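You operate a simulated robot arm through the tools that you are given. There is no shell and no other tool.

You are at the controls of a simulated robot arm. One attempt, no reset.

Task
Empty the sieve nest.
Fine: sieve into the COARSE dish, glass into the FINE dish; lid and sieve down on the bench, the glass alone back in the cradle. Set down upright: catch glass.
Where things are to end (x, y in the base frame): sieve lid within 60 mm of [420, -260]; medium sieve within 60 mm of [500, -350].

The check looks at the end state, three seconds after you hand in, the way a careful person would. Anything else that was tipped, shoved, dropped, spilled or broken makes it a failure. A push-on lid holds only when it is set on centred and level and pressed home; a screw cap is set on level and turned clockwise until tight.

Robot
A 6-joint arm with a two-finger parallel gripper, fixed in place. Base frame: the origin is on the floor under the middle of its stand, x ahead of it, y to its left, z up; the work surface is at about z = 820. Units: mm, degrees, N and s.
With the tool pointing down near the work surface it reaches from about 260 to 680 mm from the base axis. Its first joint turns from -66.0 to 66.0 degrees. Payload 2.9 kg.
The TCP is the grasp point between the finger pads, 30 mm short of the fingertips. In the tool frame z runs along the fingers and y along their closing line. Largest opening 110 mm; finger width 20, thickness 10; the body of the gripper, 48 by 112 mm, starts 55 mm behind the TCP.
Orientation is that of the tool frame in the base frame, as a unit quaternion [x, y, z, w]. With the fingers straight down and closing along the base's y, the tool's x points along the base's -x, its y along +y and its z along -z.

Tools
- The arm moves only by the tool jog_arm. Its argument "deltas" is a list of rows, each an object (a shift or turn left out is 0, a gripper value left out holds the last) with "claw": the opening, from 0 (shut) to 1 (fully open); "offset": the shift along the base's x, y, z in mm, a list of three; "angular": the turn, a rotation vector about the base's x, y, z in degrees, a list of three. In form: [{"claw": claw, "offset": [tx, ty, tz], "angular": [rx, ry, rz]}, ...]. A call has 1 to 20 rows; each row shifts and turns the commanded pose from where the row before left it. Rows are played at 5 a second. More than 50 mm and 8.6 degrees between two rows, or a gripper value outside its range, and nothing of the call is played. Where a pose cannot be reached the arm comes as near as it can. A force on the tool above 40 N (or 10 N above the force at the start of the call, whichever is more), or a blocked arm, ends the call early, and 0.2 s more pass. Each finger travels about 108 mm/s and halts on what it meets, pressing with about 24 N; the grip force reading is that of the motor and also rises with nothing between the fingers. The clock runs only during rows and for 0.2 s after the last one: add rows that do not move to give the fingers time. It gives the time, the measured TCP pose, the force on the tool (base axes), the opening and the grip force at its end, in the units of the frame above (readings bear some noise), with the torque about the TCP (base axes, N m) and any sound that the robot's microphone picked up.
- Cameras (640 x 400 px; columns grow to the right, rows downward): "scene" is fixed at [98.8, 431.9, 1387.3]; the picture's right is [-0.70, -0.71, 0.00], its down [-0.42, 0.41, -0.81] and it looks along [0.58, -0.57, -0.59] (base axes); focal length 246 px, centre (320, 200). "wrist" rides on the gripper at [72, 17, -103] in the tool frame; the picture's right is [-0.23, 0.97, 0.00], its down [-0.76, -0.18, -0.62] and it looks along [-0.61, -0.14, 0.78] (tool axes); focal length 222 px, centre (320, 200). There is no depth. A picture from a camera that has moved, and an enlarged one, comes with that camera's place and axes in the base frame and with its lens. The place of the scene camera against the robot may be out by one fixed shift of up to 25 mm in any direction.
- snapshot(camera): a new picture of that camera. The clock stands still meanwhile.
- enlarge(camera, box): a new picture of the part [left, top, right, bottom] of that camera's present view, enlarged. The clock stands still meanwhile.
- sign_off(): hands the job in; it is judged then, once.

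Places have to be worked out from the pictures, the camera data and where the tool is seen. Open the gripper and draw the arm clear of the work before you hand the job in, unless the task says otherwise.

The tools are called by a JSON object that holds its "api" and its "payload". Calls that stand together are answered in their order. jog_arm: Moves the arm, as the interface text tells. Its arguments: {"type":"object","properties":{"deltas":{"type":"array"}},"required":["deltas"]} The other tools are called the same way: snapshot (camera) takes a picture; enlarge (camera, box) takes an enlarged picture of a part of a camera's view; sign_off () hands the job in.

At the start:

```text
t: 0.0
eef_pos: [393.5, -148.1, 1196.1]
ee_rot: [0.0, 1.0, 0.0, -0.001]
ft_force: [0.6, 0.2, 0.5]
wrist_torque: [0.02, -0.01, 0.0]
width: 110.0
grip_force: 0.1
```

scene: 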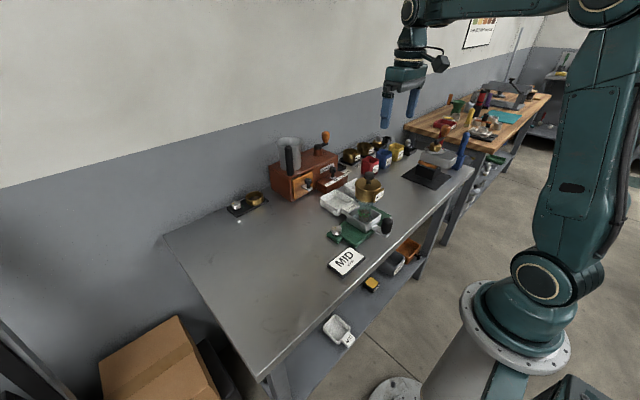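
wrist: 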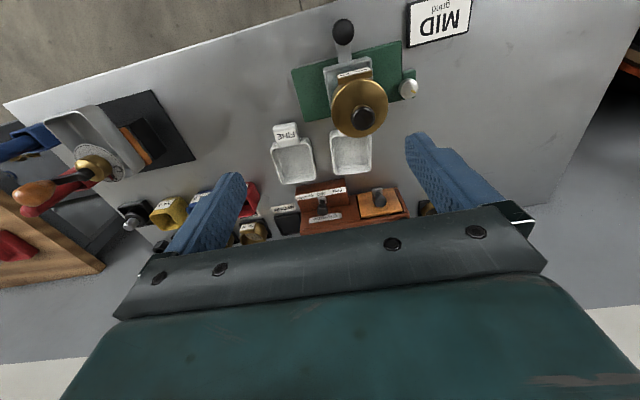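

I begin by looking at the bench closely in both cameras before moving anything.

{"api": "enlarge", "payload": {"camera": "scene", "box": [300, 140, 420, 215]}}

{"api": "enlarge", "payload": {"camera": "scene", "box": [300, 190, 420, 290]}}

{"api": "enlarge", "payload": {"camera": "wrist", "box": [240, 0, 480, 150]}}

{"api": "enlarge", "payload": {"camera": "wrist", "box": [230, 100, 430, 240]}}

```text
5.33 times, centred on (360, 178) of scene
camera zoom: at [98.8, 431.9, 1387.3], right [-0.7, -0.71, 0.0], down [-0.42, 0.41, -0.81], along [0.58, -0.57, -0.59], focal length 1314 px, centre (107, 320)
```

zoom: 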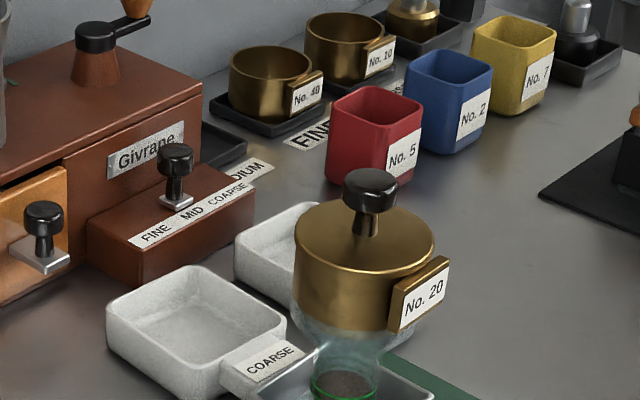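

```text
4.00 times, centred on (360, 240) of scene
camera zoom: at [98.8, 431.9, 1387.3], right [-0.7, -0.71, 0.0], down [-0.42, 0.41, -0.81], along [0.58, -0.57, -0.59], focal length 985 px, centre (160, 40)
```

zoom: 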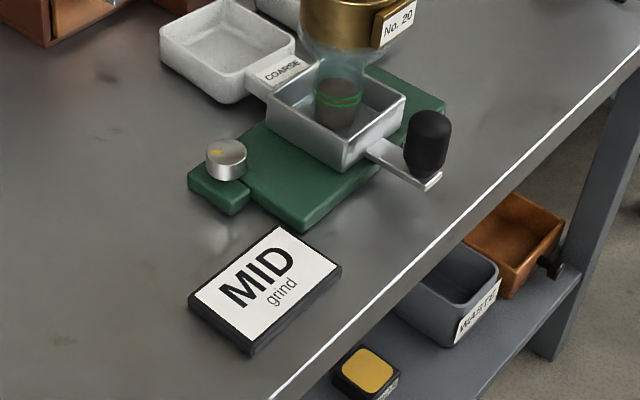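

```text
2.67 times, centred on (360, 75) of wrist
camera zoom: at [322.2, -130.6, 1299.5], right [0.23, 0.97, 0.0], down [0.76, -0.18, 0.62], along [0.61, -0.14, -0.78], focal length 592 px, centre (213, 533)
```

zoom: 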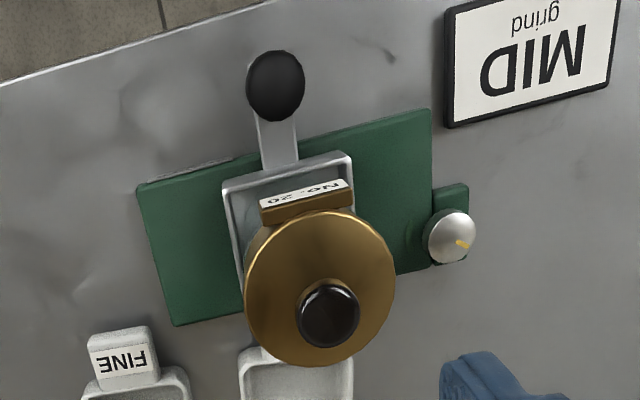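

```text
2.86 times, centred on (330, 170) of wrist
camera zoom: at [322.2, -130.6, 1299.5], right [0.23, 0.97, 0.0], down [0.76, -0.18, 0.62], along [0.61, -0.14, -0.78], focal length 635 px, centre (291, 286)
```

zoom: 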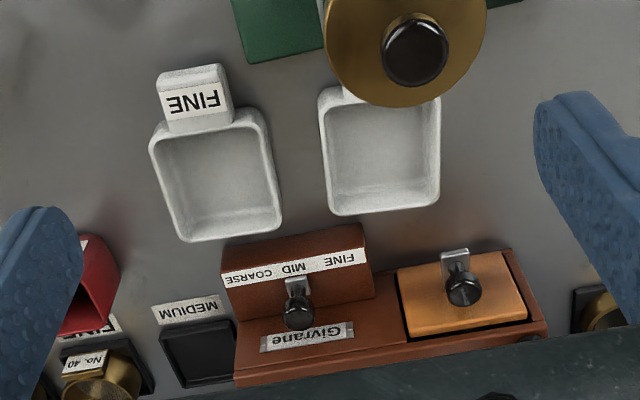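

The nest is a knobbed lid on the No. 20 sieve on a catch glass, standing in the shaker cradle at about (435, -95), with the COARSE and FINE dishes behind it. I move the wrist camera to a second spot, well above everything, so I can triangulate.

{"api": "jog_arm", "payload": {"deltas": [{"offset": [-40, 25, -30]}, {"offset": [-40, 25, -30]}, {}]}}

{"api": "snapshot", "payload": {"camera": "wrist"}}

{"api": "enlarge", "payload": {"camera": "wrist", "box": [220, 80, 460, 230]}}

```text
refused: row 1 steps farther than a row can; nothing moved
```

```text
taken
camera wrist: at [322.2, -130.6, 1299.5], right [0.23, 0.97, 0.0], down [0.76, -0.18, 0.62], along [0.61, -0.14, -0.78], focal length 222 px, centre (320, 200)
```

wrist: 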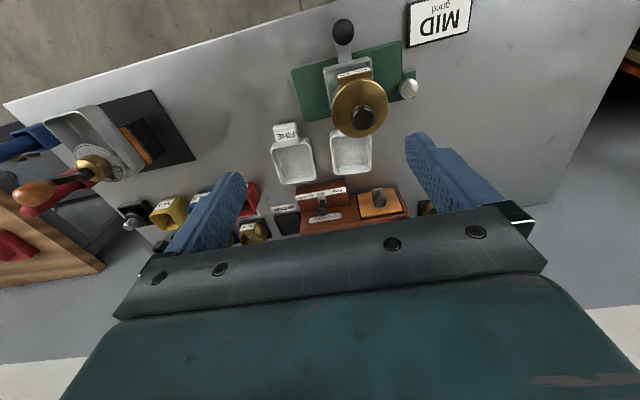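

```text
2.67 times, centred on (340, 155) of wrist
camera zoom: at [322.2, -130.6, 1299.5], right [0.23, 0.97, 0.0], down [0.76, -0.18, 0.62], along [0.61, -0.14, -0.78], focal length 592 px, centre (267, 320)
```

zoom: 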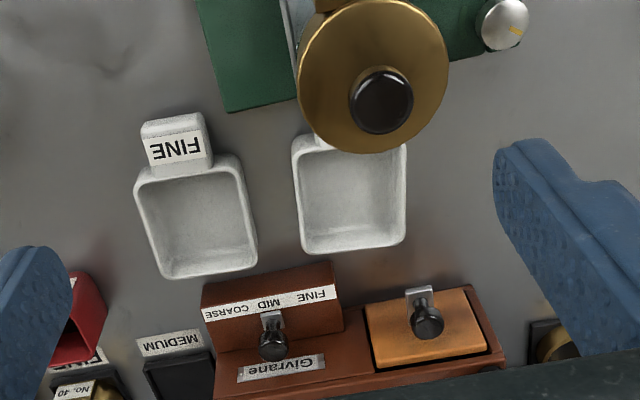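

The call was refused because my row length came to 56 mm, over the 50 mm limit, and the picture is unchanged. I repeat the move in smaller rows.

{"api": "jog_arm", "payload": {"deltas": [{"offset": [-20, 12, -15]}, {"offset": [-20, 13, -15]}, {"offset": [-20, 12, -15]}, {"offset": [-20, 13, -15]}, {}, {}]}}

{"api": "snapshot", "payload": {"camera": "wrist"}}

{"api": "enlarge", "payload": {"camera": "wrist", "box": [220, 80, 460, 230]}}

```text
t: 1.4
eef_pos: [313.2, -97.9, 1136.4]
ee_rot: [-0.001, 1.0, 0.0, 0.0]
ft_force: [-1.0, 0.5, -0.1]
wrist_torque: [0.06, 0.03, -0.02]
width: 109.6
grip_force: 0.1
```

```text
taken
camera wrist: at [241.7, -81.0, 1239.4], right [0.23, 0.97, 0.0], down [0.76, -0.18, 0.62], along [0.61, -0.14, -0.78], focal length 222 px, centre (320, 200)
```

wrist: 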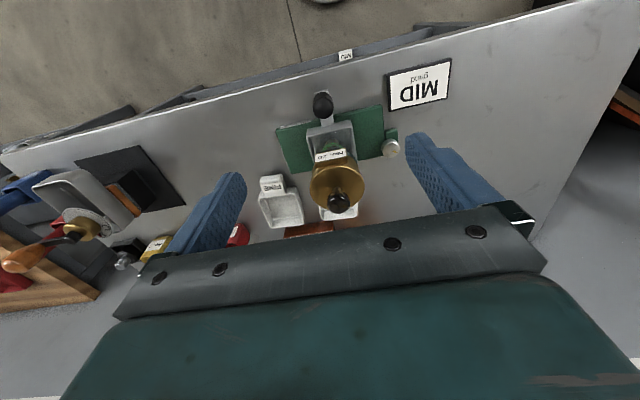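

```text
2.67 times, centred on (340, 155) of wrist
camera zoom: at [241.7, -81.0, 1239.4], right [0.23, 0.97, 0.0], down [0.76, -0.18, 0.62], along [0.61, -0.14, -0.78], focal length 592 px, centre (267, 320)
```

zoom: 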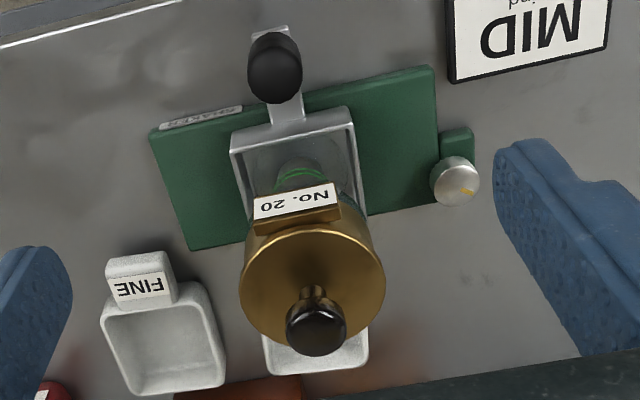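

From the two views the knob sits at about (428, -100, 1014), and the lid and sieve are about 80 mm across. I tilt the wrist back and lower it on the robot side to get a side-on look at the nest and to test how low and tilted the arm can go.

{"api": "jog_arm", "payload": {"deltas": [{"offset": [-8, 0, -25], "angular": [0, -6, 0]}, {"offset": [-8, 0, -25], "angular": [0, -6, 0]}, {"offset": [-8, 0, -25], "angular": [0, -6, 0]}, {"offset": [-8, 0, -25], "angular": [0, -6, 0]}, {"offset": [-8, 0, -25], "angular": [0, -6, 0]}, {}, {}]}}

{"api": "snapshot", "payload": {"camera": "wrist"}}

{"api": "snapshot", "payload": {"camera": "scene"}}

```text
t: 3.0
eef_pos: [288.2, -107.0, 1023.4]
ee_rot: [0.0, 0.966, 0.001, 0.258]
ft_force: [0.0, -0.1, 0.1]
wrist_torque: [0.0, -0.02, -0.01]
width: 110.1
grip_force: 0.1
out of reach, approached as far as the arm can: row 5
```

```text
taken
camera wrist: at [175.2, -89.4, 1075.4], right [0.2, 0.97, 0.11], down [0.35, -0.18, 0.92], along [0.92, -0.14, -0.38], focal length 222 px, centre (320, 200)
```

wrist: 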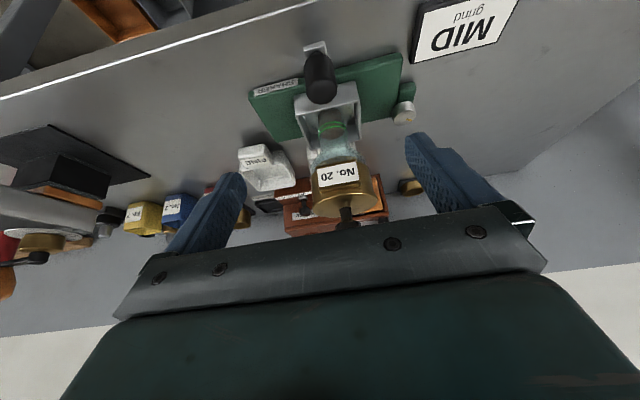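

```text
taken
```

scene: 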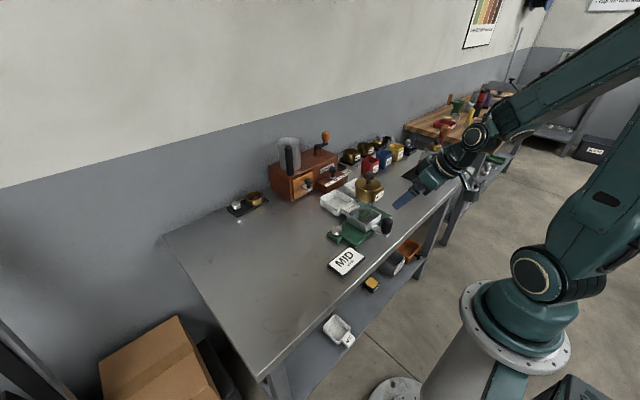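

The arm's inner reach limit is close here, so a level grasp from the robot side won't work. A sideways approach along y should reach. I enlarge this oblique view to measure heights.

{"api": "enlarge", "payload": {"camera": "wrist", "box": [230, 30, 430, 240]}}

{"api": "enlarge", "payload": {"camera": "scene", "box": [310, 150, 450, 250]}}

```text
1.90 times, centred on (330, 135) of wrist
camera zoom: at [175.2, -89.4, 1075.4], right [0.2, 0.97, 0.11], down [0.35, -0.18, 0.92], along [0.92, -0.14, -0.38], focal length 423 px, centre (301, 324)
```

zoom: 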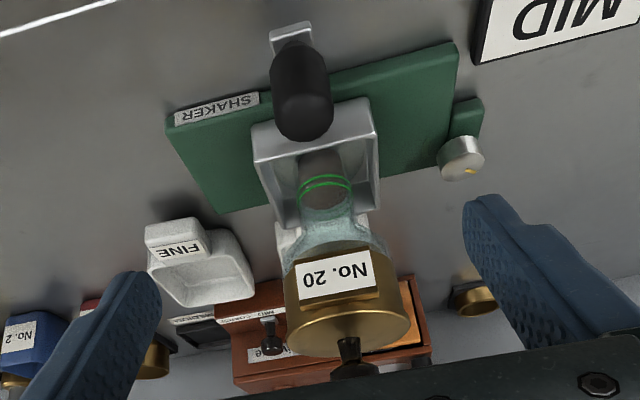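

```text
4.00 times, centred on (380, 200) of scene
camera zoom: at [98.8, 431.9, 1387.3], right [-0.7, -0.71, 0.0], down [-0.42, 0.41, -0.81], along [0.58, -0.57, -0.59], focal length 985 px, centre (80, 200)
```

zoom: 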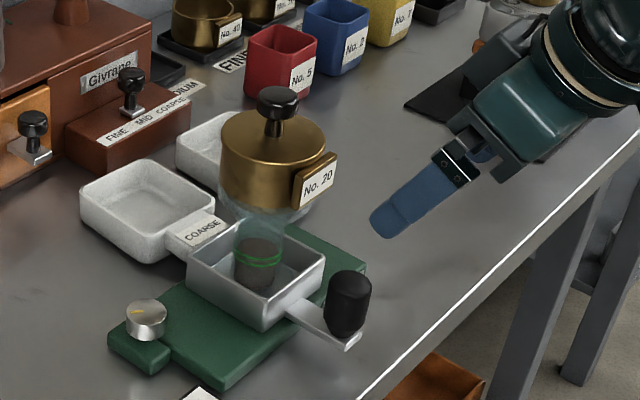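

The nest now reads like this: the lid top is near z 982, the brass tab faces the robot, and the glass flares above a narrow body in the cradle tray. I enlarge further to find the lid/sieve seam and the tray height.

{"api": "enlarge", "payload": {"camera": "scene", "box": [350, 168, 400, 200]}}

{"api": "enlarge", "payload": {"camera": "scene", "box": [330, 190, 400, 240]}}

{"api": "enlarge", "payload": {"camera": "wrist", "box": [285, 70, 395, 215]}}

```text
12.50 times, centred on (375, 184) of scene
camera zoom: at [98.8, 431.9, 1387.3], right [-0.7, -0.71, 0.0], down [-0.42, 0.41, -0.81], along [0.58, -0.57, -0.59], focal length 3080 px, centre (-368, 400)
```

zoom: 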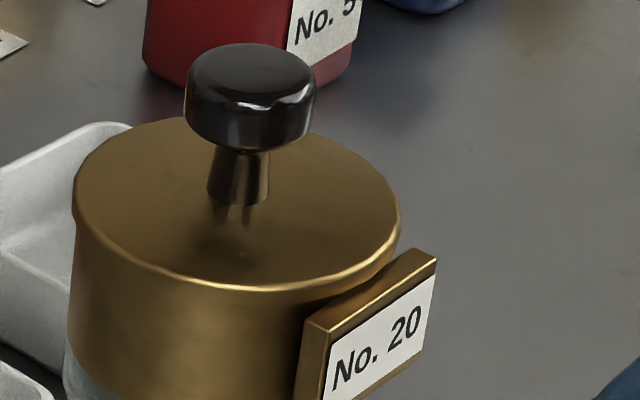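

```text
8.00 times, centred on (365, 215) of scene
camera zoom: at [98.8, 431.9, 1387.3], right [-0.7, -0.71, 0.0], down [-0.42, 0.41, -0.81], along [0.58, -0.57, -0.59], focal length 1971 px, centre (-40, 80)
```

zoom: 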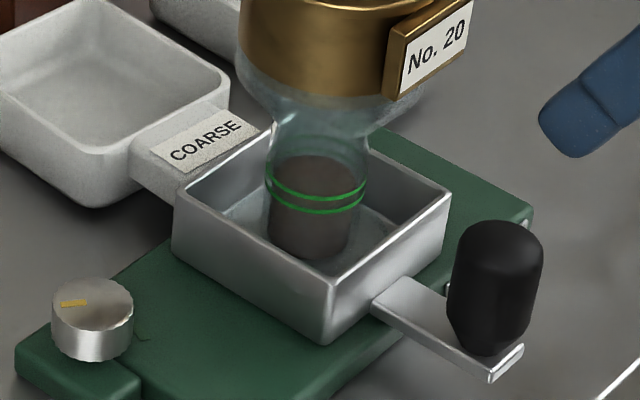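

```text
2.76 times, centred on (340, 142) of wrist
camera zoom: at [175.2, -89.4, 1075.4], right [0.2, 0.97, 0.11], down [0.35, -0.18, 0.92], along [0.92, -0.14, -0.38], focal length 613 px, centre (265, 359)
```

zoom: 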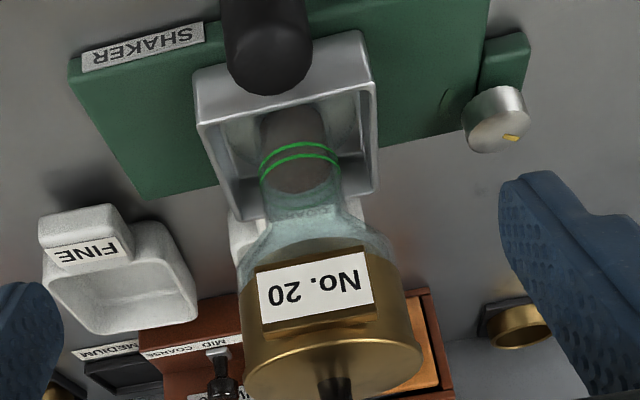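

The lid looks like a thin disc with a mushroom knob, and the tab belongs to the sieve below it. I bring the tool back to vertical, raise it, and move above the knob for a close check.

{"api": "jog_arm", "payload": {"deltas": [{"offset": [0, 0, 30], "angular": [0, 6, 0]}, {"offset": [0, 0, 30], "angular": [0, 6, 0]}, {"offset": [0, 2, 25], "angular": [0, 6, 0]}, {"offset": [10, 2, 20], "angular": [0, 6, 0]}, {"offset": [25, 2, 0], "angular": [0, 6, 0]}, {"offset": [35, 2, 0]}, {"offset": [35, 0, 0]}, {"offset": [32, 0, 0]}, {}, {}]}}

{"api": "snapshot", "payload": {"camera": "wrist"}}

```text
t: 5.2
eef_pos: [425.7, -99.9, 1125.6]
ee_rot: [-0.001, 1.0, -0.001, -0.001]
ft_force: [-0.6, -0.4, -0.2]
wrist_torque: [0.02, 0.01, -0.03]
width: 110.1
grip_force: 0.0
```

```text
taken
camera wrist: at [354.4, -81.7, 1229.7], right [0.23, 0.97, 0.0], down [0.76, -0.18, 0.62], along [0.61, -0.14, -0.78], focal length 222 px, centre (320, 200)
```

wrist: 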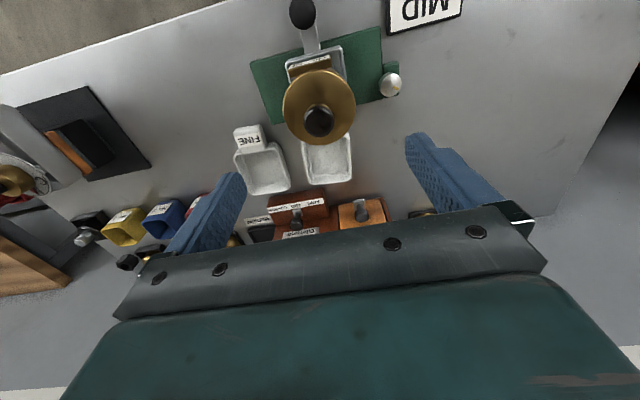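

The tool is now vertical at (425.7, -99.9, 1125.6). I enlarge this view to refine the positions of the knob, dishes and lid edges.

{"api": "enlarge", "payload": {"camera": "wrist", "box": [220, 10, 420, 150]}}

{"api": "enlarge", "payload": {"camera": "wrist", "box": [220, 110, 420, 250]}}

```text
2.86 times, centred on (320, 80) of wrist
camera zoom: at [354.4, -81.7, 1229.7], right [0.23, 0.97, 0.0], down [0.76, -0.18, 0.62], along [0.61, -0.14, -0.78], focal length 635 px, centre (320, 543)
```

zoom: 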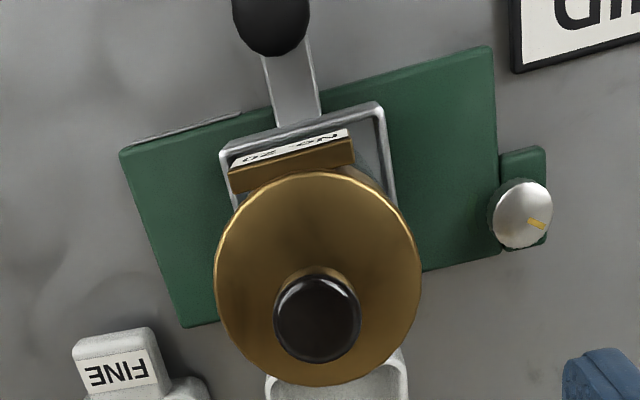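

```text
2.86 times, centred on (320, 180) of wrist
camera zoom: at [354.4, -81.7, 1229.7], right [0.23, 0.97, 0.0], down [0.76, -0.18, 0.62], along [0.61, -0.14, -0.78], focal length 635 px, centre (320, 257)
```

zoom: 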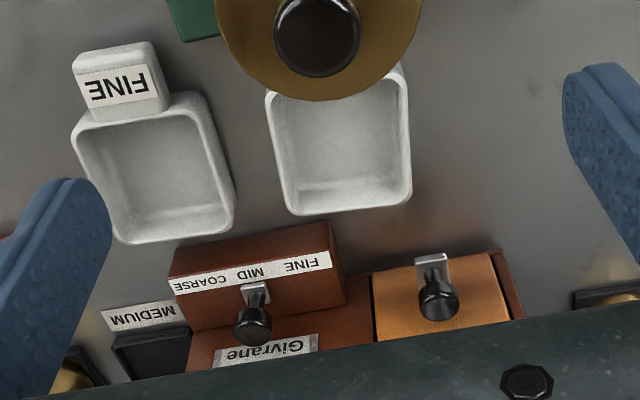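

Triangulation from several views gives these positions:
- **Knob:** (427, -100), top at z≈1010, with the lid top at z≈980.
- **Tab:** faces -x and is about 48 mm wide.
- **Dishes:** COARSE rim centre at about (559, -115), FINE at about (550, -243), rims at z≈847.

I descend over the knob with the fingers open, keeping the tips above the lid.

{"api": "jog_arm", "payload": {"deltas": [{"offset": [1.5, 0.3, -30]}, {"offset": [0, 0, -30]}, {"offset": [0, 0, -25]}, {"offset": [0, 0, -20]}, {}]}}

{"api": "snapshot", "payload": {"camera": "wrist"}}

{"api": "enlarge", "payload": {"camera": "scene", "box": [340, 150, 420, 210]}}

```text
t: 6.4
eef_pos: [427.3, -98.3, 1021.9]
ee_rot: [0.0, 1.0, -0.001, 0.0]
ft_force: [0.3, 0.1, -0.1]
wrist_torque: [0.0, 0.01, -0.01]
width: 110.0
grip_force: 0.0
```

```text
taken
camera wrist: at [356.1, -80.5, 1124.8], right [0.23, 0.97, 0.0], down [0.76, -0.18, 0.62], along [0.61, -0.14, -0.78], focal length 222 px, centre (320, 200)
```

wrist: 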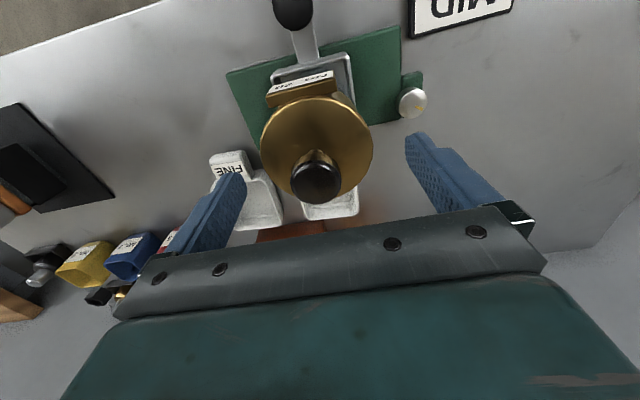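

```text
6.67 times, centred on (380, 180) of scene
camera zoom: at [98.8, 431.9, 1387.3], right [-0.7, -0.71, 0.0], down [-0.42, 0.41, -0.81], along [0.58, -0.57, -0.59], focal length 1642 px, centre (-80, 333)
```

zoom: 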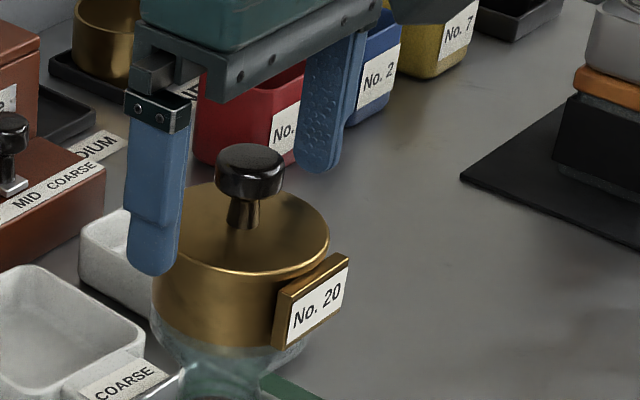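

The knob is centred between the fingers, with the tips at z≈992 just above the lid. I nudge y by 1 mm, close on the knob, and read the width.

{"api": "jog_arm", "payload": {"deltas": [{"offset": [1, -1, -2]}, {"claw": 0.0}, {}, {}, {}, {}]}}

{"api": "enlarge", "payload": {"camera": "scene", "box": [340, 150, 420, 210]}}

```text
t: 7.8
eef_pos: [428.2, -99.1, 1020.5]
ee_rot: [0.0, 1.0, 0.0, 0.001]
ft_force: [-0.1, 0.5, -0.3]
wrist_torque: [-0.02, 0.02, -0.01]
width: 28.7
grip_force: 24.0
```

```text
6.67 times, centred on (380, 180) of scene
camera zoom: at [98.8, 431.9, 1387.3], right [-0.7, -0.71, 0.0], down [-0.42, 0.41, -0.81], along [0.58, -0.57, -0.59], focal length 1642 px, centre (-80, 333)
```

zoom: 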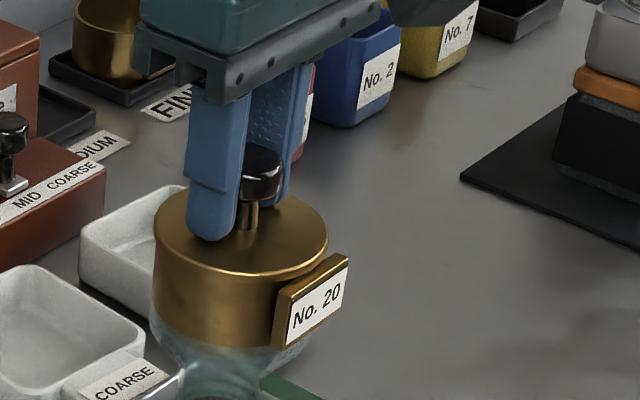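

The fingers hold the knob at 28.7 mm with 24 N. I lift straight up in small steps, then check that only the lid came away.

{"api": "jog_arm", "payload": {"deltas": [{"offset": [0, 0, 3]}, {"offset": [0, 0, 4]}, {"offset": [0, 0, 6]}, {"offset": [0, 0, 8]}, {}]}}

{"api": "enlarge", "payload": {"camera": "scene", "box": [340, 140, 420, 220]}}

{"api": "enlarge", "payload": {"camera": "wrist", "box": [220, 10, 420, 210]}}

```text
t: 9.0
eef_pos: [428.3, -99.0, 1041.9]
ee_rot: [0.0, 1.0, 0.0, 0.0]
ft_force: [-0.5, 0.1, -1.9]
wrist_torque: [0.0, 0.01, -0.01]
width: 28.5
grip_force: 24.1
```

```text
5.00 times, centred on (380, 180) of scene
camera zoom: at [98.8, 431.9, 1387.3], right [-0.7, -0.71, 0.0], down [-0.42, 0.41, -0.81], along [0.58, -0.57, -0.59], focal length 1232 px, centre (20, 300)
```

zoom: 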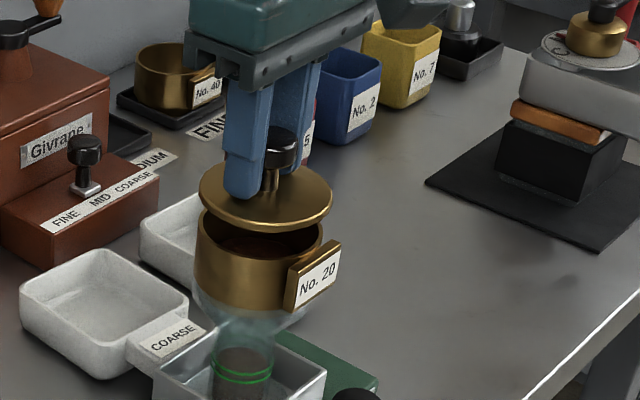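

```text
2.00 times, centred on (320, 110) of wrist
camera zoom: at [356.7, -81.8, 1144.5], right [0.23, 0.97, 0.0], down [0.76, -0.18, 0.62], along [0.61, -0.14, -0.78], focal length 444 px, centre (320, 380)
```

zoom: 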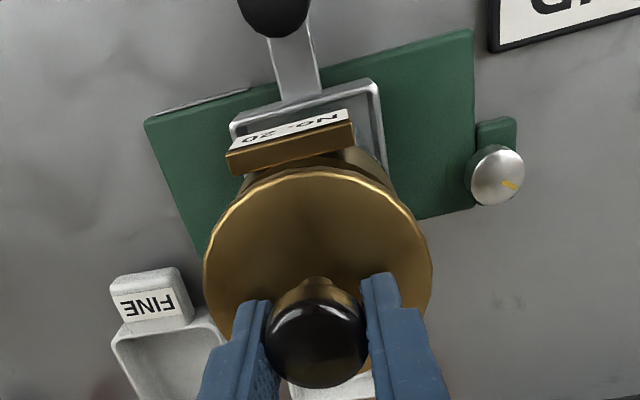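

Only the lid came up, and the open sieve stays on the glass. I carry the lid up and across to about (397, -266), clear of the FINE dish handle and the shaker base, and stop above the bench.

{"api": "jog_arm", "payload": {"deltas": [{"offset": [0, 0, 20]}, {"offset": [0, 0, 25]}, {"offset": [-5, -25, 10]}, {"offset": [-5, -30, 0]}, {"offset": [-5, -30, 0]}, {"offset": [-5, -30, 0]}, {"offset": [-6, -30, 0]}, {"offset": [-5, -22, 0]}, {"offset": [0, 0, -40]}, {"offset": [0, 0, -40]}, {"offset": [0, 0, -40]}, {"offset": [0, 0, -40]}, {"offset": [0, 0, -25]}, {}, {}]}}

{"api": "snapshot", "payload": {"camera": "wrist"}}

{"api": "enlarge", "payload": {"camera": "scene", "box": [340, 140, 480, 240]}}

```text
t: 12.2
eef_pos: [397.9, -264.7, 910.0]
ee_rot: [0.0, 1.0, 0.0, 0.0]
ft_force: [0.0, -0.2, -0.9]
wrist_torque: [0.04, 0.01, 0.02]
width: 28.4
grip_force: 24.1
```

```text
taken
camera wrist: at [326.3, -248.4, 1013.9], right [0.23, 0.97, 0.0], down [0.76, -0.18, 0.62], along [0.61, -0.14, -0.78], focal length 222 px, centre (320, 200)
```

wrist: 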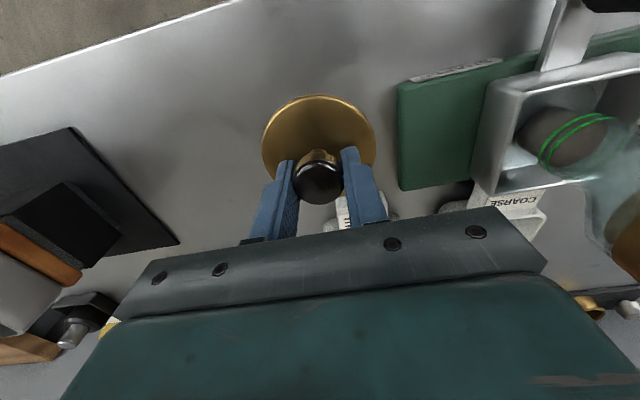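

```text
4.00 times, centred on (410, 190) of scene
camera zoom: at [98.8, 431.9, 1387.3], right [-0.7, -0.71, 0.0], down [-0.42, 0.41, -0.81], along [0.58, -0.57, -0.59], focal length 985 px, centre (-40, 240)
```

zoom: 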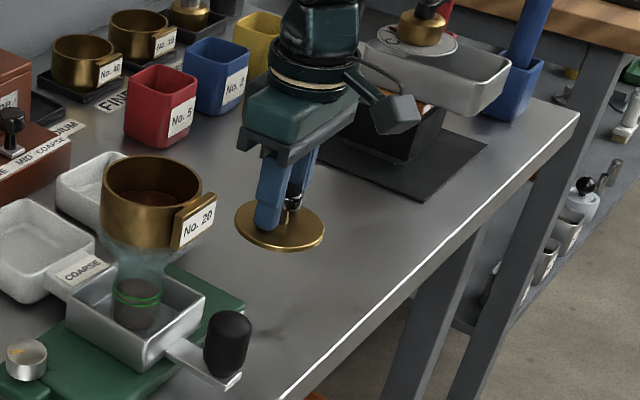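

The lid is about 40 mm above clear bench. I lower it to just above the expected contact, then in 2 mm steps while watching the force.

{"api": "jog_arm", "payload": {"deltas": [{"offset": [0, 0, -15]}, {"offset": [0, 0, -12]}, {"offset": [0, 0, -5]}, {"offset": [0, 0, -2]}, {}]}}

{"api": "enlarge", "payload": {"camera": "scene", "box": [380, 160, 440, 210]}}

```text
t: 13.4
eef_pos: [397.4, -266.5, 877.3]
ee_rot: [-0.001, 1.0, 0.001, 0.001]
ft_force: [0.2, 0.0, -1.6]
wrist_torque: [0.01, 0.01, 0.01]
width: 28.4
grip_force: 23.5
```

```text
8.00 times, centred on (410, 185) of scene
camera zoom: at [98.8, 431.9, 1387.3], right [-0.7, -0.71, 0.0], down [-0.42, 0.41, -0.81], along [0.58, -0.57, -0.59], focal length 1971 px, centre (-400, 320)
```

zoom: 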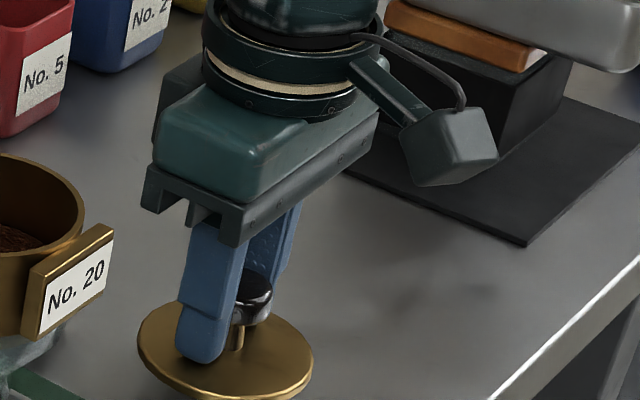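

No contact yet: 1.6 N is just the lid's weight. I keep lowering in 2 mm steps.

{"api": "jog_arm", "payload": {"deltas": [{"offset": [0, 0, -2]}, {"offset": [0, 0, -2]}, {"offset": [0, 0, -1]}, {}]}}

```text
t: 14.4
eef_pos: [397.1, -266.1, 871.8]
ee_rot: [0.0, 1.0, 0.001, 0.0]
ft_force: [1.1, -0.1, -1.3]
wrist_torque: [0.01, 0.0, 0.0]
width: 28.6
grip_force: 24.0
```

Still only the lid's weight at z 871.8, so I go down a few more millimetres in 1 to 2 mm steps.

{"api": "jog_arm", "payload": {"deltas": [{"offset": [0, 0, -1.5]}, {"offset": [0, 0, -1.5]}, {}]}}

{"api": "enlarge", "payload": {"camera": "scene", "box": [380, 170, 430, 210]}}

```text
t: 15.2
eef_pos: [397.7, -266.1, 869.3]
ee_rot: [0.0, 1.0, 0.0, 0.0]
ft_force: [-0.2, 0.1, -0.9]
wrist_torque: [0.02, -0.05, 0.03]
width: 29.0
grip_force: 23.9
```

```text
10.00 times, centred on (405, 190) of scene
camera zoom: at [98.8, 431.9, 1387.3], right [-0.7, -0.71, 0.0], down [-0.42, 0.41, -0.81], along [0.58, -0.57, -0.59], focal length 2464 px, centre (-530, 300)
```

zoom: 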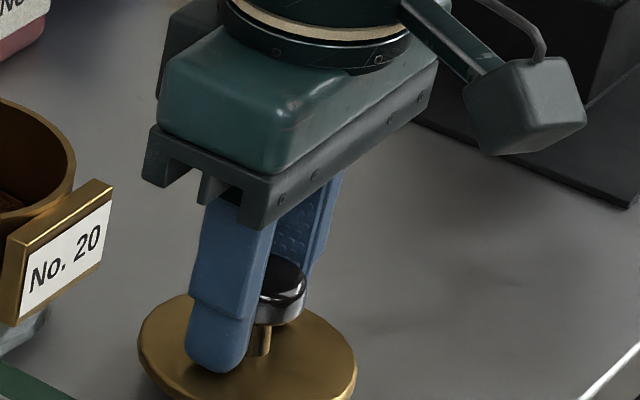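

{"api": "jog_arm", "payload": {"deltas": [{"offset": [0, 0, -1.5]}, {"offset": [0, 0, -1]}, {}]}}

```text
t: 16.0
eef_pos: [397.7, -265.1, 867.4]
ee_rot: [0.0, 1.0, -0.001, 0.0]
ft_force: [0.1, -1.6, -1.0]
wrist_torque: [-0.02, 0.03, -0.01]
width: 28.7
grip_force: 24.0
```

The force is still just the weight at z 867.4, with the lid top estimated at z≈827. I continue down in 1 mm steps until the reading shows support.

{"api": "jog_arm", "payload": {"deltas": [{"offset": [0, 0, -1]}, {"offset": [0, 0, -1]}, {"offset": [0, 0, -1]}, {}]}}

{"api": "enlarge", "payload": {"camera": "scene", "box": [380, 180, 430, 220]}}

```text
t: 17.0
eef_pos: [397.6, -265.9, 864.2]
ee_rot: [0.0, 1.0, 0.001, 0.0]
ft_force: [0.3, -0.6, -1.5]
wrist_torque: [-0.02, 0.01, 0.0]
width: 28.4
grip_force: 23.8
```

```text
10.00 times, centred on (405, 200) of scene
camera zoom: at [98.8, 431.9, 1387.3], right [-0.7, -0.71, 0.0], down [-0.42, 0.41, -0.81], along [0.58, -0.57, -0.59], focal length 2464 px, centre (-530, 200)
```

zoom: 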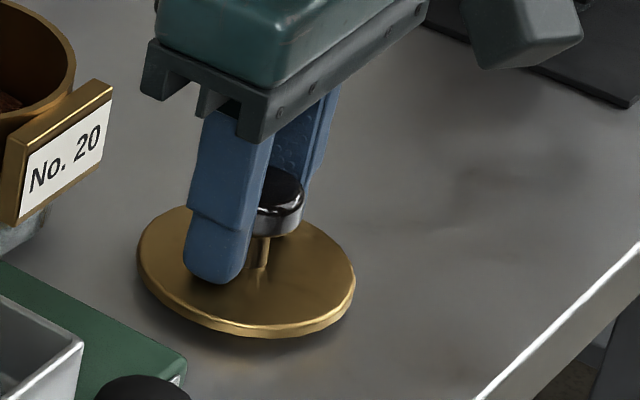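

The picture shows a thin shadow under the lid, so it is only a few millimetres up. I continue the 1 mm descent.

{"api": "jog_arm", "payload": {"deltas": [{"offset": [0, 0, -1]}, {"offset": [0, 0, -1]}, {}]}}

{"api": "jog_arm", "payload": {"deltas": [{"offset": [0, 0, -1]}, {}]}}

```text
t: 17.8
eef_pos: [398.1, -266.4, 864.0]
ee_rot: [0.0, 1.0, 0.0, 0.001]
ft_force: [-4.4, 4.4, 22.8]
wrist_torque: [0.08, 0.19, 0.0]
width: 28.6
grip_force: 23.8
```

```text
t: 18.4
eef_pos: [397.2, -266.9, 863.0]
ee_rot: [0.001, 1.0, 0.0, 0.002]
ft_force: [-8.0, 6.4, 37.3]
wrist_torque: [0.28, 0.43, -0.01]
width: 28.7
grip_force: 24.0
```

The lid is on the bench, with the reading rising to about 37 N. I back off 2.5 mm to relieve the pressure and re-read before releasing.

{"api": "jog_arm", "payload": {"deltas": [{"offset": [0, 0, 1.5]}, {"offset": [0, 0, 0.7]}, {}]}}

```text
t: 19.2
eef_pos: [397.2, -265.9, 863.4]
ee_rot: [0.0, 1.0, 0.0, 0.001]
ft_force: [1.2, 0.9, 13.1]
wrist_torque: [-0.06, -0.17, -0.03]
width: 28.7
grip_force: 23.6
```

The load is down to 13 N, light contact. I ease up another 0.5 mm, open the fingers partway, and look.

{"api": "jog_arm", "payload": {"deltas": [{"offset": [0, 0, 0.6]}, {"claw": 0.5}, {}, {}]}}

{"api": "enlarge", "payload": {"camera": "scene", "box": [370, 170, 440, 220]}}

```text
t: 20.2
eef_pos: [397.1, -265.8, 864.2]
ee_rot: [0.0, 1.0, 0.0, -0.002]
ft_force: [-0.7, 0.8, 2.5]
wrist_torque: [-0.01, 0.0, 0.0]
width: 54.6
grip_force: 0.1
```

```text
8.00 times, centred on (405, 195) of scene
camera zoom: at [98.7, 432.0, 1387.3], right [-0.7, -0.71, 0.0], down [-0.42, 0.41, -0.81], along [0.58, -0.57, -0.59], focal length 1971 px, centre (-360, 240)
```

zoom: 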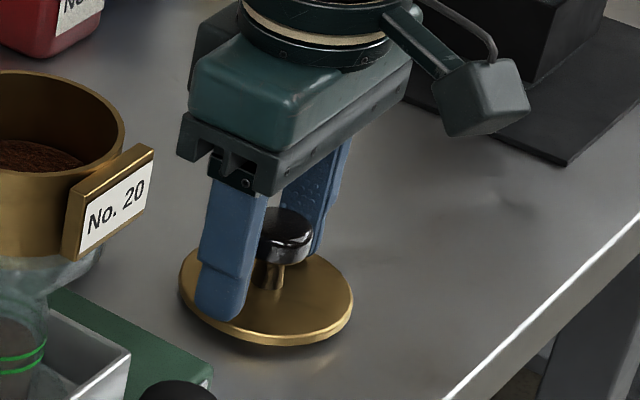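

The lid stands flat at about (397, -266), inside its 60 mm zone. I raise the tool straight up off the knob and check that the lid stays put.

{"api": "jog_arm", "payload": {"deltas": [{"offset": [0, 0, 10]}, {"offset": [0, 0, 25]}, {"offset": [0, 0, 40]}, {"offset": [0, 0, 45]}, {"offset": [0, 0, 45]}, {"offset": [0, 0, 45]}, {"offset": [0, 0, 30]}, {}]}}

{"api": "snapshot", "payload": {"camera": "wrist"}}

{"api": "enlarge", "payload": {"camera": "wrist", "box": [340, 0, 600, 200]}}

```text
t: 22.0
eef_pos: [396.6, -266.2, 1105.1]
ee_rot: [0.001, 1.0, 0.0, 0.0]
ft_force: [-0.1, -0.1, -0.3]
wrist_torque: [-0.01, -0.01, -0.01]
width: 55.0
grip_force: 0.1
```

```text
taken
camera wrist: at [325.6, -248.4, 1207.2], right [0.23, 0.97, 0.0], down [0.76, -0.18, 0.62], along [0.61, -0.14, -0.78], focal length 222 px, centre (320, 200)
```

wrist: 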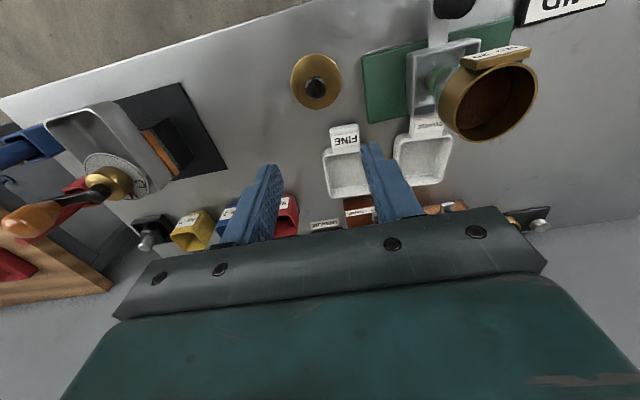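

```text
2.00 times, centred on (470, 100) of wrist
camera zoom: at [325.6, -248.4, 1207.2], right [0.23, 0.97, 0.0], down [0.76, -0.18, 0.62], along [0.61, -0.14, -0.78], focal length 444 px, centre (20, 400)
```

zoom: 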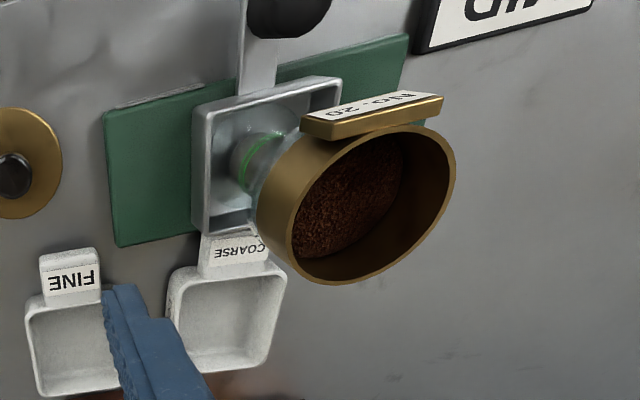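

The lid stayed flat. The sieve rim reads at z≈980 with the coarse grounds inside, and the body is about 46 mm high. I move over to the empty left side at a safe height and yaw the tool +90° there, to set up a side approach with the camera on top.

{"api": "jog_arm", "payload": {"deltas": [{"claw": 1.0, "offset": [5, 40, 5]}, {"offset": [5, 45, 0]}, {"offset": [5, 45, 0]}, {"offset": [5, 45, 0]}, {"offset": [5, 45, 0]}, {"offset": [5, 45, 0]}, {"offset": [3, 45, 0]}, {"offset": [0, 45, 0]}, {"offset": [0, 20, 0]}, {}]}}

{"api": "jog_arm", "payload": {"deltas": [{"angular": [0, 0, 7.5]}, {"angular": [0, 0, 7.5]}, {"angular": [0, 0, 7.5]}, {"angular": [0, 0, 7.5]}, {"angular": [0, 0, 7.5]}, {"angular": [0, 0, 7.5]}, {"angular": [0, 0, 7.5]}, {"angular": [0, 0, 7.5]}, {"angular": [0, 0, 7.5]}, {"angular": [0, 0, 7.5]}, {"angular": [0, 0, 7.5]}, {"angular": [0, 0, 7.5]}, {}]}}

```text
t: 24.2
eef_pos: [430.3, 108.0, 1109.2]
ee_rot: [-0.001, 1.0, 0.001, 0.0]
ft_force: [0.1, -0.4, -0.5]
wrist_torque: [-0.06, 0.05, -0.01]
width: 110.1
grip_force: 0.1
```

```text
t: 27.0
eef_pos: [429.8, 108.7, 1107.9]
ee_rot: [0.708, -0.707, -0.001, 0.0]
ft_force: [0.3, -0.5, 0.2]
wrist_torque: [0.01, 0.02, 0.03]
width: 110.0
grip_force: 0.0
```

The yaw worked: tool x now points along -y. I tilt the tool about base x by -70° so the fingers point along -y and 20° downward, still in free space.

{"api": "jog_arm", "payload": {"deltas": [{"angular": [-7, 0, 0]}, {"angular": [-7, 0, 0]}, {"angular": [-7, 0, 0]}, {"angular": [-7, 0, 0]}, {"angular": [-7, 0, 0]}, {"angular": [-7, 0, 0]}, {"angular": [-7, 0, 0]}, {"angular": [-7, 0, 0]}, {"angular": [-7, 0, 0]}, {"angular": [-7, 0, 0]}, {}, {}]}}

{"api": "snapshot", "payload": {"camera": "wrist"}}

{"api": "snapshot", "payload": {"camera": "scene"}}

```text
t: 29.6
eef_pos: [364.7, 21.7, 999.0]
ee_rot: [0.581, -0.579, 0.406, 0.403]
ft_force: [0.5, 0.3, 0.2]
wrist_torque: [0.0, 0.02, -0.01]
width: 110.0
grip_force: 0.0
out of reach, approached as far as the arm can: row 5, 6, 7, 8, 9, 10
```

```text
taken
camera wrist: at [348.6, 94.6, 1102.7], right [-0.97, 0.07, -0.21], down [0.17, 0.85, -0.5], along [0.14, -0.52, -0.84], focal length 222 px, centre (320, 200)
```

wrist: 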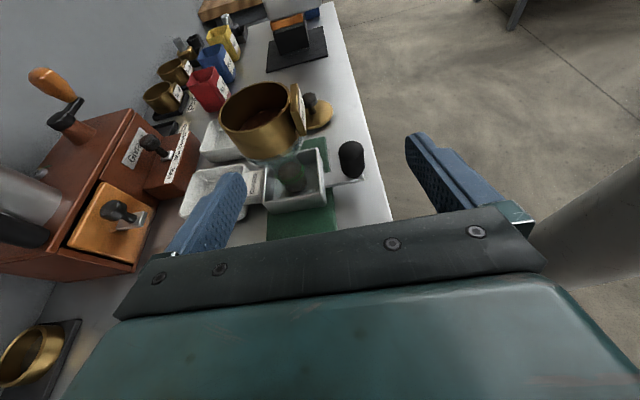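

```text
taken
```

scene: 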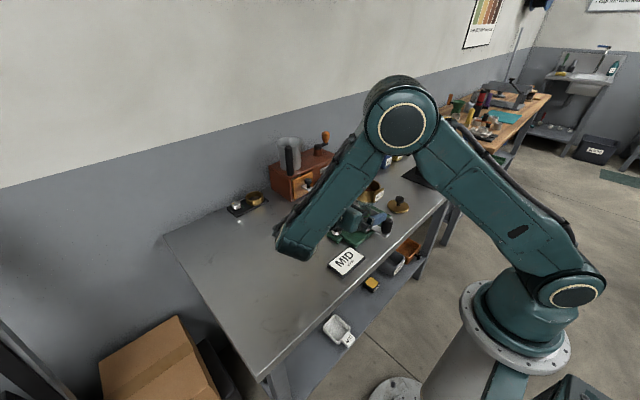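

The arm could not hold the high position with this orientation. It settled at (364.7, 21.7, 999) with exactly the heading I wanted, -y and 20° down with the camera on top, and with no contact. I use this side view to measure the sieve and glass.

{"api": "enlarge", "payload": {"camera": "wrist", "box": [200, 70, 380, 230]}}

{"api": "enlarge", "payload": {"camera": "scene", "box": [270, 140, 430, 260]}}

```text
2.50 times, centred on (290, 150) of wrist
camera zoom: at [348.6, 94.6, 1102.7], right [-0.97, 0.07, -0.21], down [0.17, 0.85, -0.5], along [0.14, -0.52, -0.84], focal length 555 px, centre (395, 325)
```

zoom: 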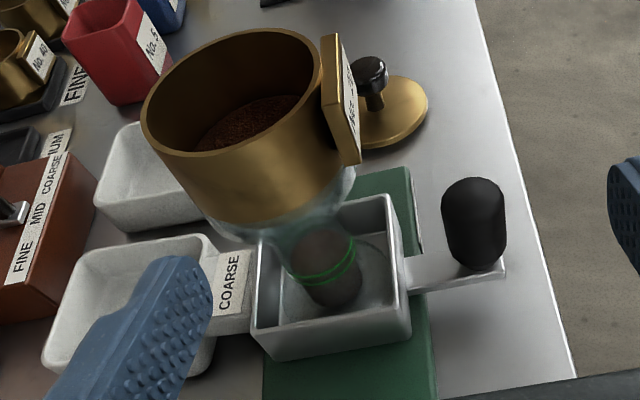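

```text
3.33 times, centred on (350, 200) of scene
camera zoom: at [98.8, 431.9, 1387.3], right [-0.7, -0.71, 0.0], down [-0.42, 0.41, -0.81], along [0.58, -0.57, -0.59], focal length 821 px, centre (220, 200)
```

zoom: 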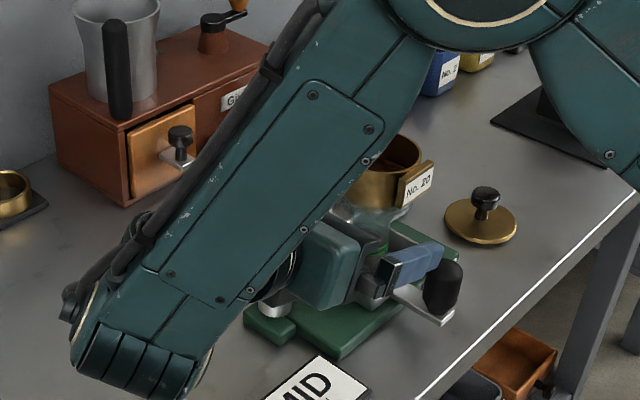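

This side view puts the tab's outer face at x≈381, spanning z 956 to 980, and the sieve's far side at x≈466. The sieve is centred near y≈-100. I line up at x≈423.5 with the fingers fully open, well short of the sieve, and check that the arm tracks.

{"api": "jog_arm", "payload": {"deltas": [{"offset": [20, 0, 0]}, {"offset": [20, 0, -5]}, {"offset": [19, 0, -10]}, {"offset": [0, -5, -10]}, {"offset": [0, -5, -8]}, {}, {}]}}

{"api": "snapshot", "payload": {"camera": "wrist"}}

{"api": "enlarge", "payload": {"camera": "wrist", "box": [220, 60, 440, 220]}}

```text
t: 31.2
eef_pos: [409.2, -2.9, 951.6]
ee_rot: [-0.579, 0.58, -0.405, -0.405]
ft_force: [-0.6, -0.3, 0.1]
wrist_torque: [0.01, 0.01, -0.01]
width: 110.0
grip_force: 0.0
out of reach, approached as far as the arm can: row 1, 2, 3
```

```text
taken
camera wrist: at [393.1, 70.5, 1054.1], right [-0.97, 0.08, -0.21], down [0.18, 0.85, -0.5], along [0.14, -0.53, -0.84], focal length 222 px, centre (320, 200)
```

wrist: 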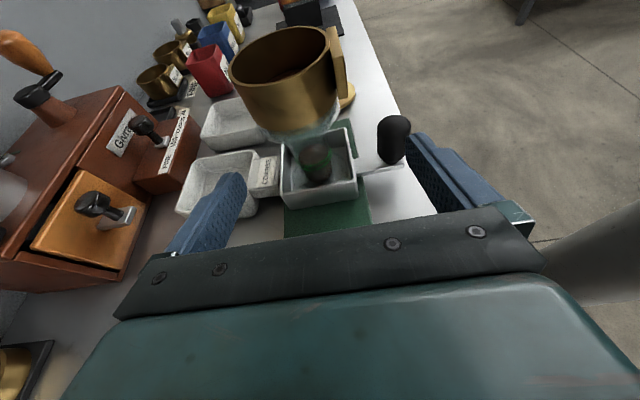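

```text
2.50 times, centred on (330, 140) of wrist
camera zoom: at [393.1, 70.5, 1054.1], right [-0.97, 0.08, -0.21], down [0.18, 0.85, -0.5], along [0.14, -0.53, -0.84], focal length 555 px, centre (295, 350)
```

zoom: 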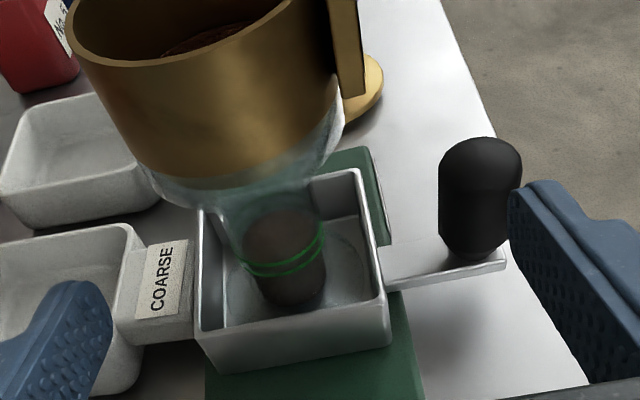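

The arm hugs a wrist limit here, but tracking recovers as y decreases. I step in -y a little, then correct x and z with the tips still just short of the sieve.

{"api": "jog_arm", "payload": {"deltas": [{"offset": [3, -10, 3]}, {"offset": [5, -10, 5]}, {"offset": [6.3, 0, 6.4]}, {}, {}]}}

{"api": "enlarge", "payload": {"camera": "wrist", "box": [160, 0, 500, 220]}}

```text
t: 32.4
eef_pos: [423.3, -22.8, 964.9]
ee_rot: [-0.579, 0.579, -0.406, -0.406]
ft_force: [-0.3, 0.4, 0.0]
wrist_torque: [-0.03, 0.03, 0.02]
width: 110.1
grip_force: 0.1
```

```text
1.82 times, centred on (330, 110) of wrist
camera zoom: at [407.6, 50.2, 1068.3], right [-0.97, 0.08, -0.21], down [0.18, 0.85, -0.5], along [0.14, -0.53, -0.84], focal length 404 px, centre (302, 364)
```

zoom: 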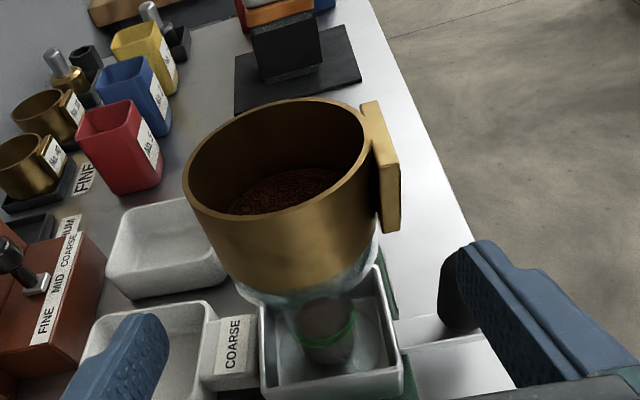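

Tracking is good at (423.3, -22.8, 964.9). The refined span is x 383 to 465.5, centred at 424.2, so both fingers clear by about 13 mm. I advance slowly along -y to straddle the sieve.

{"api": "jog_arm", "payload": {"deltas": [{"offset": [0.8, -12, 1]}, {"offset": [0, -12, 0]}, {"offset": [0, -12, 0]}, {"offset": [0, -12, 0]}, {"offset": [0, -12, 0]}, {}]}}

{"api": "snapshot", "payload": {"camera": "wrist"}}

{"api": "enlarge", "payload": {"camera": "scene", "box": [330, 150, 420, 230]}}

```text
t: 33.8
eef_pos: [424.5, -82.4, 966.7]
ee_rot: [0.579, -0.579, 0.406, 0.405]
ft_force: [0.8, -0.1, -0.5]
wrist_torque: [-0.01, 0.02, 0.01]
width: 110.2
grip_force: 0.1
```

```text
taken
camera wrist: at [408.2, -10.2, 1069.9], right [-0.97, 0.08, -0.21], down [0.18, 0.85, -0.5], along [0.14, -0.53, -0.84], focal length 222 px, centre (320, 200)
```

wrist: 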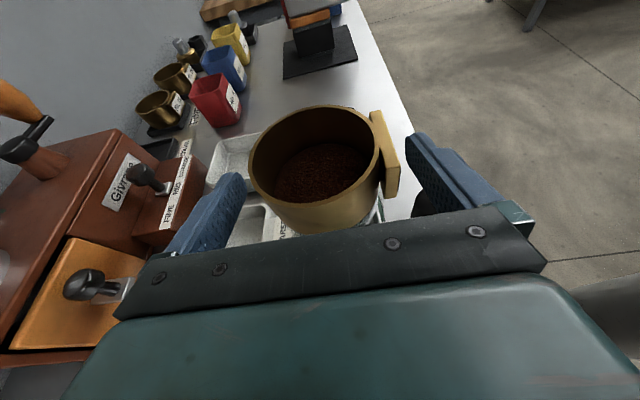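

```text
5.00 times, centred on (375, 190) of scene
camera zoom: at [98.8, 431.9, 1387.3], right [-0.7, -0.71, 0.0], down [-0.42, 0.41, -0.81], along [0.58, -0.57, -0.59], focal length 1232 px, centre (45, 250)
```

zoom: 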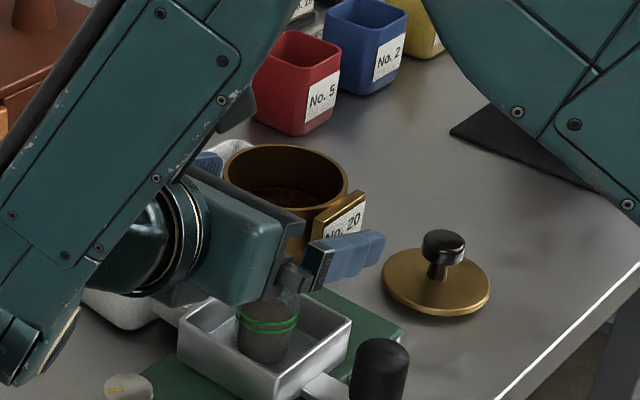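

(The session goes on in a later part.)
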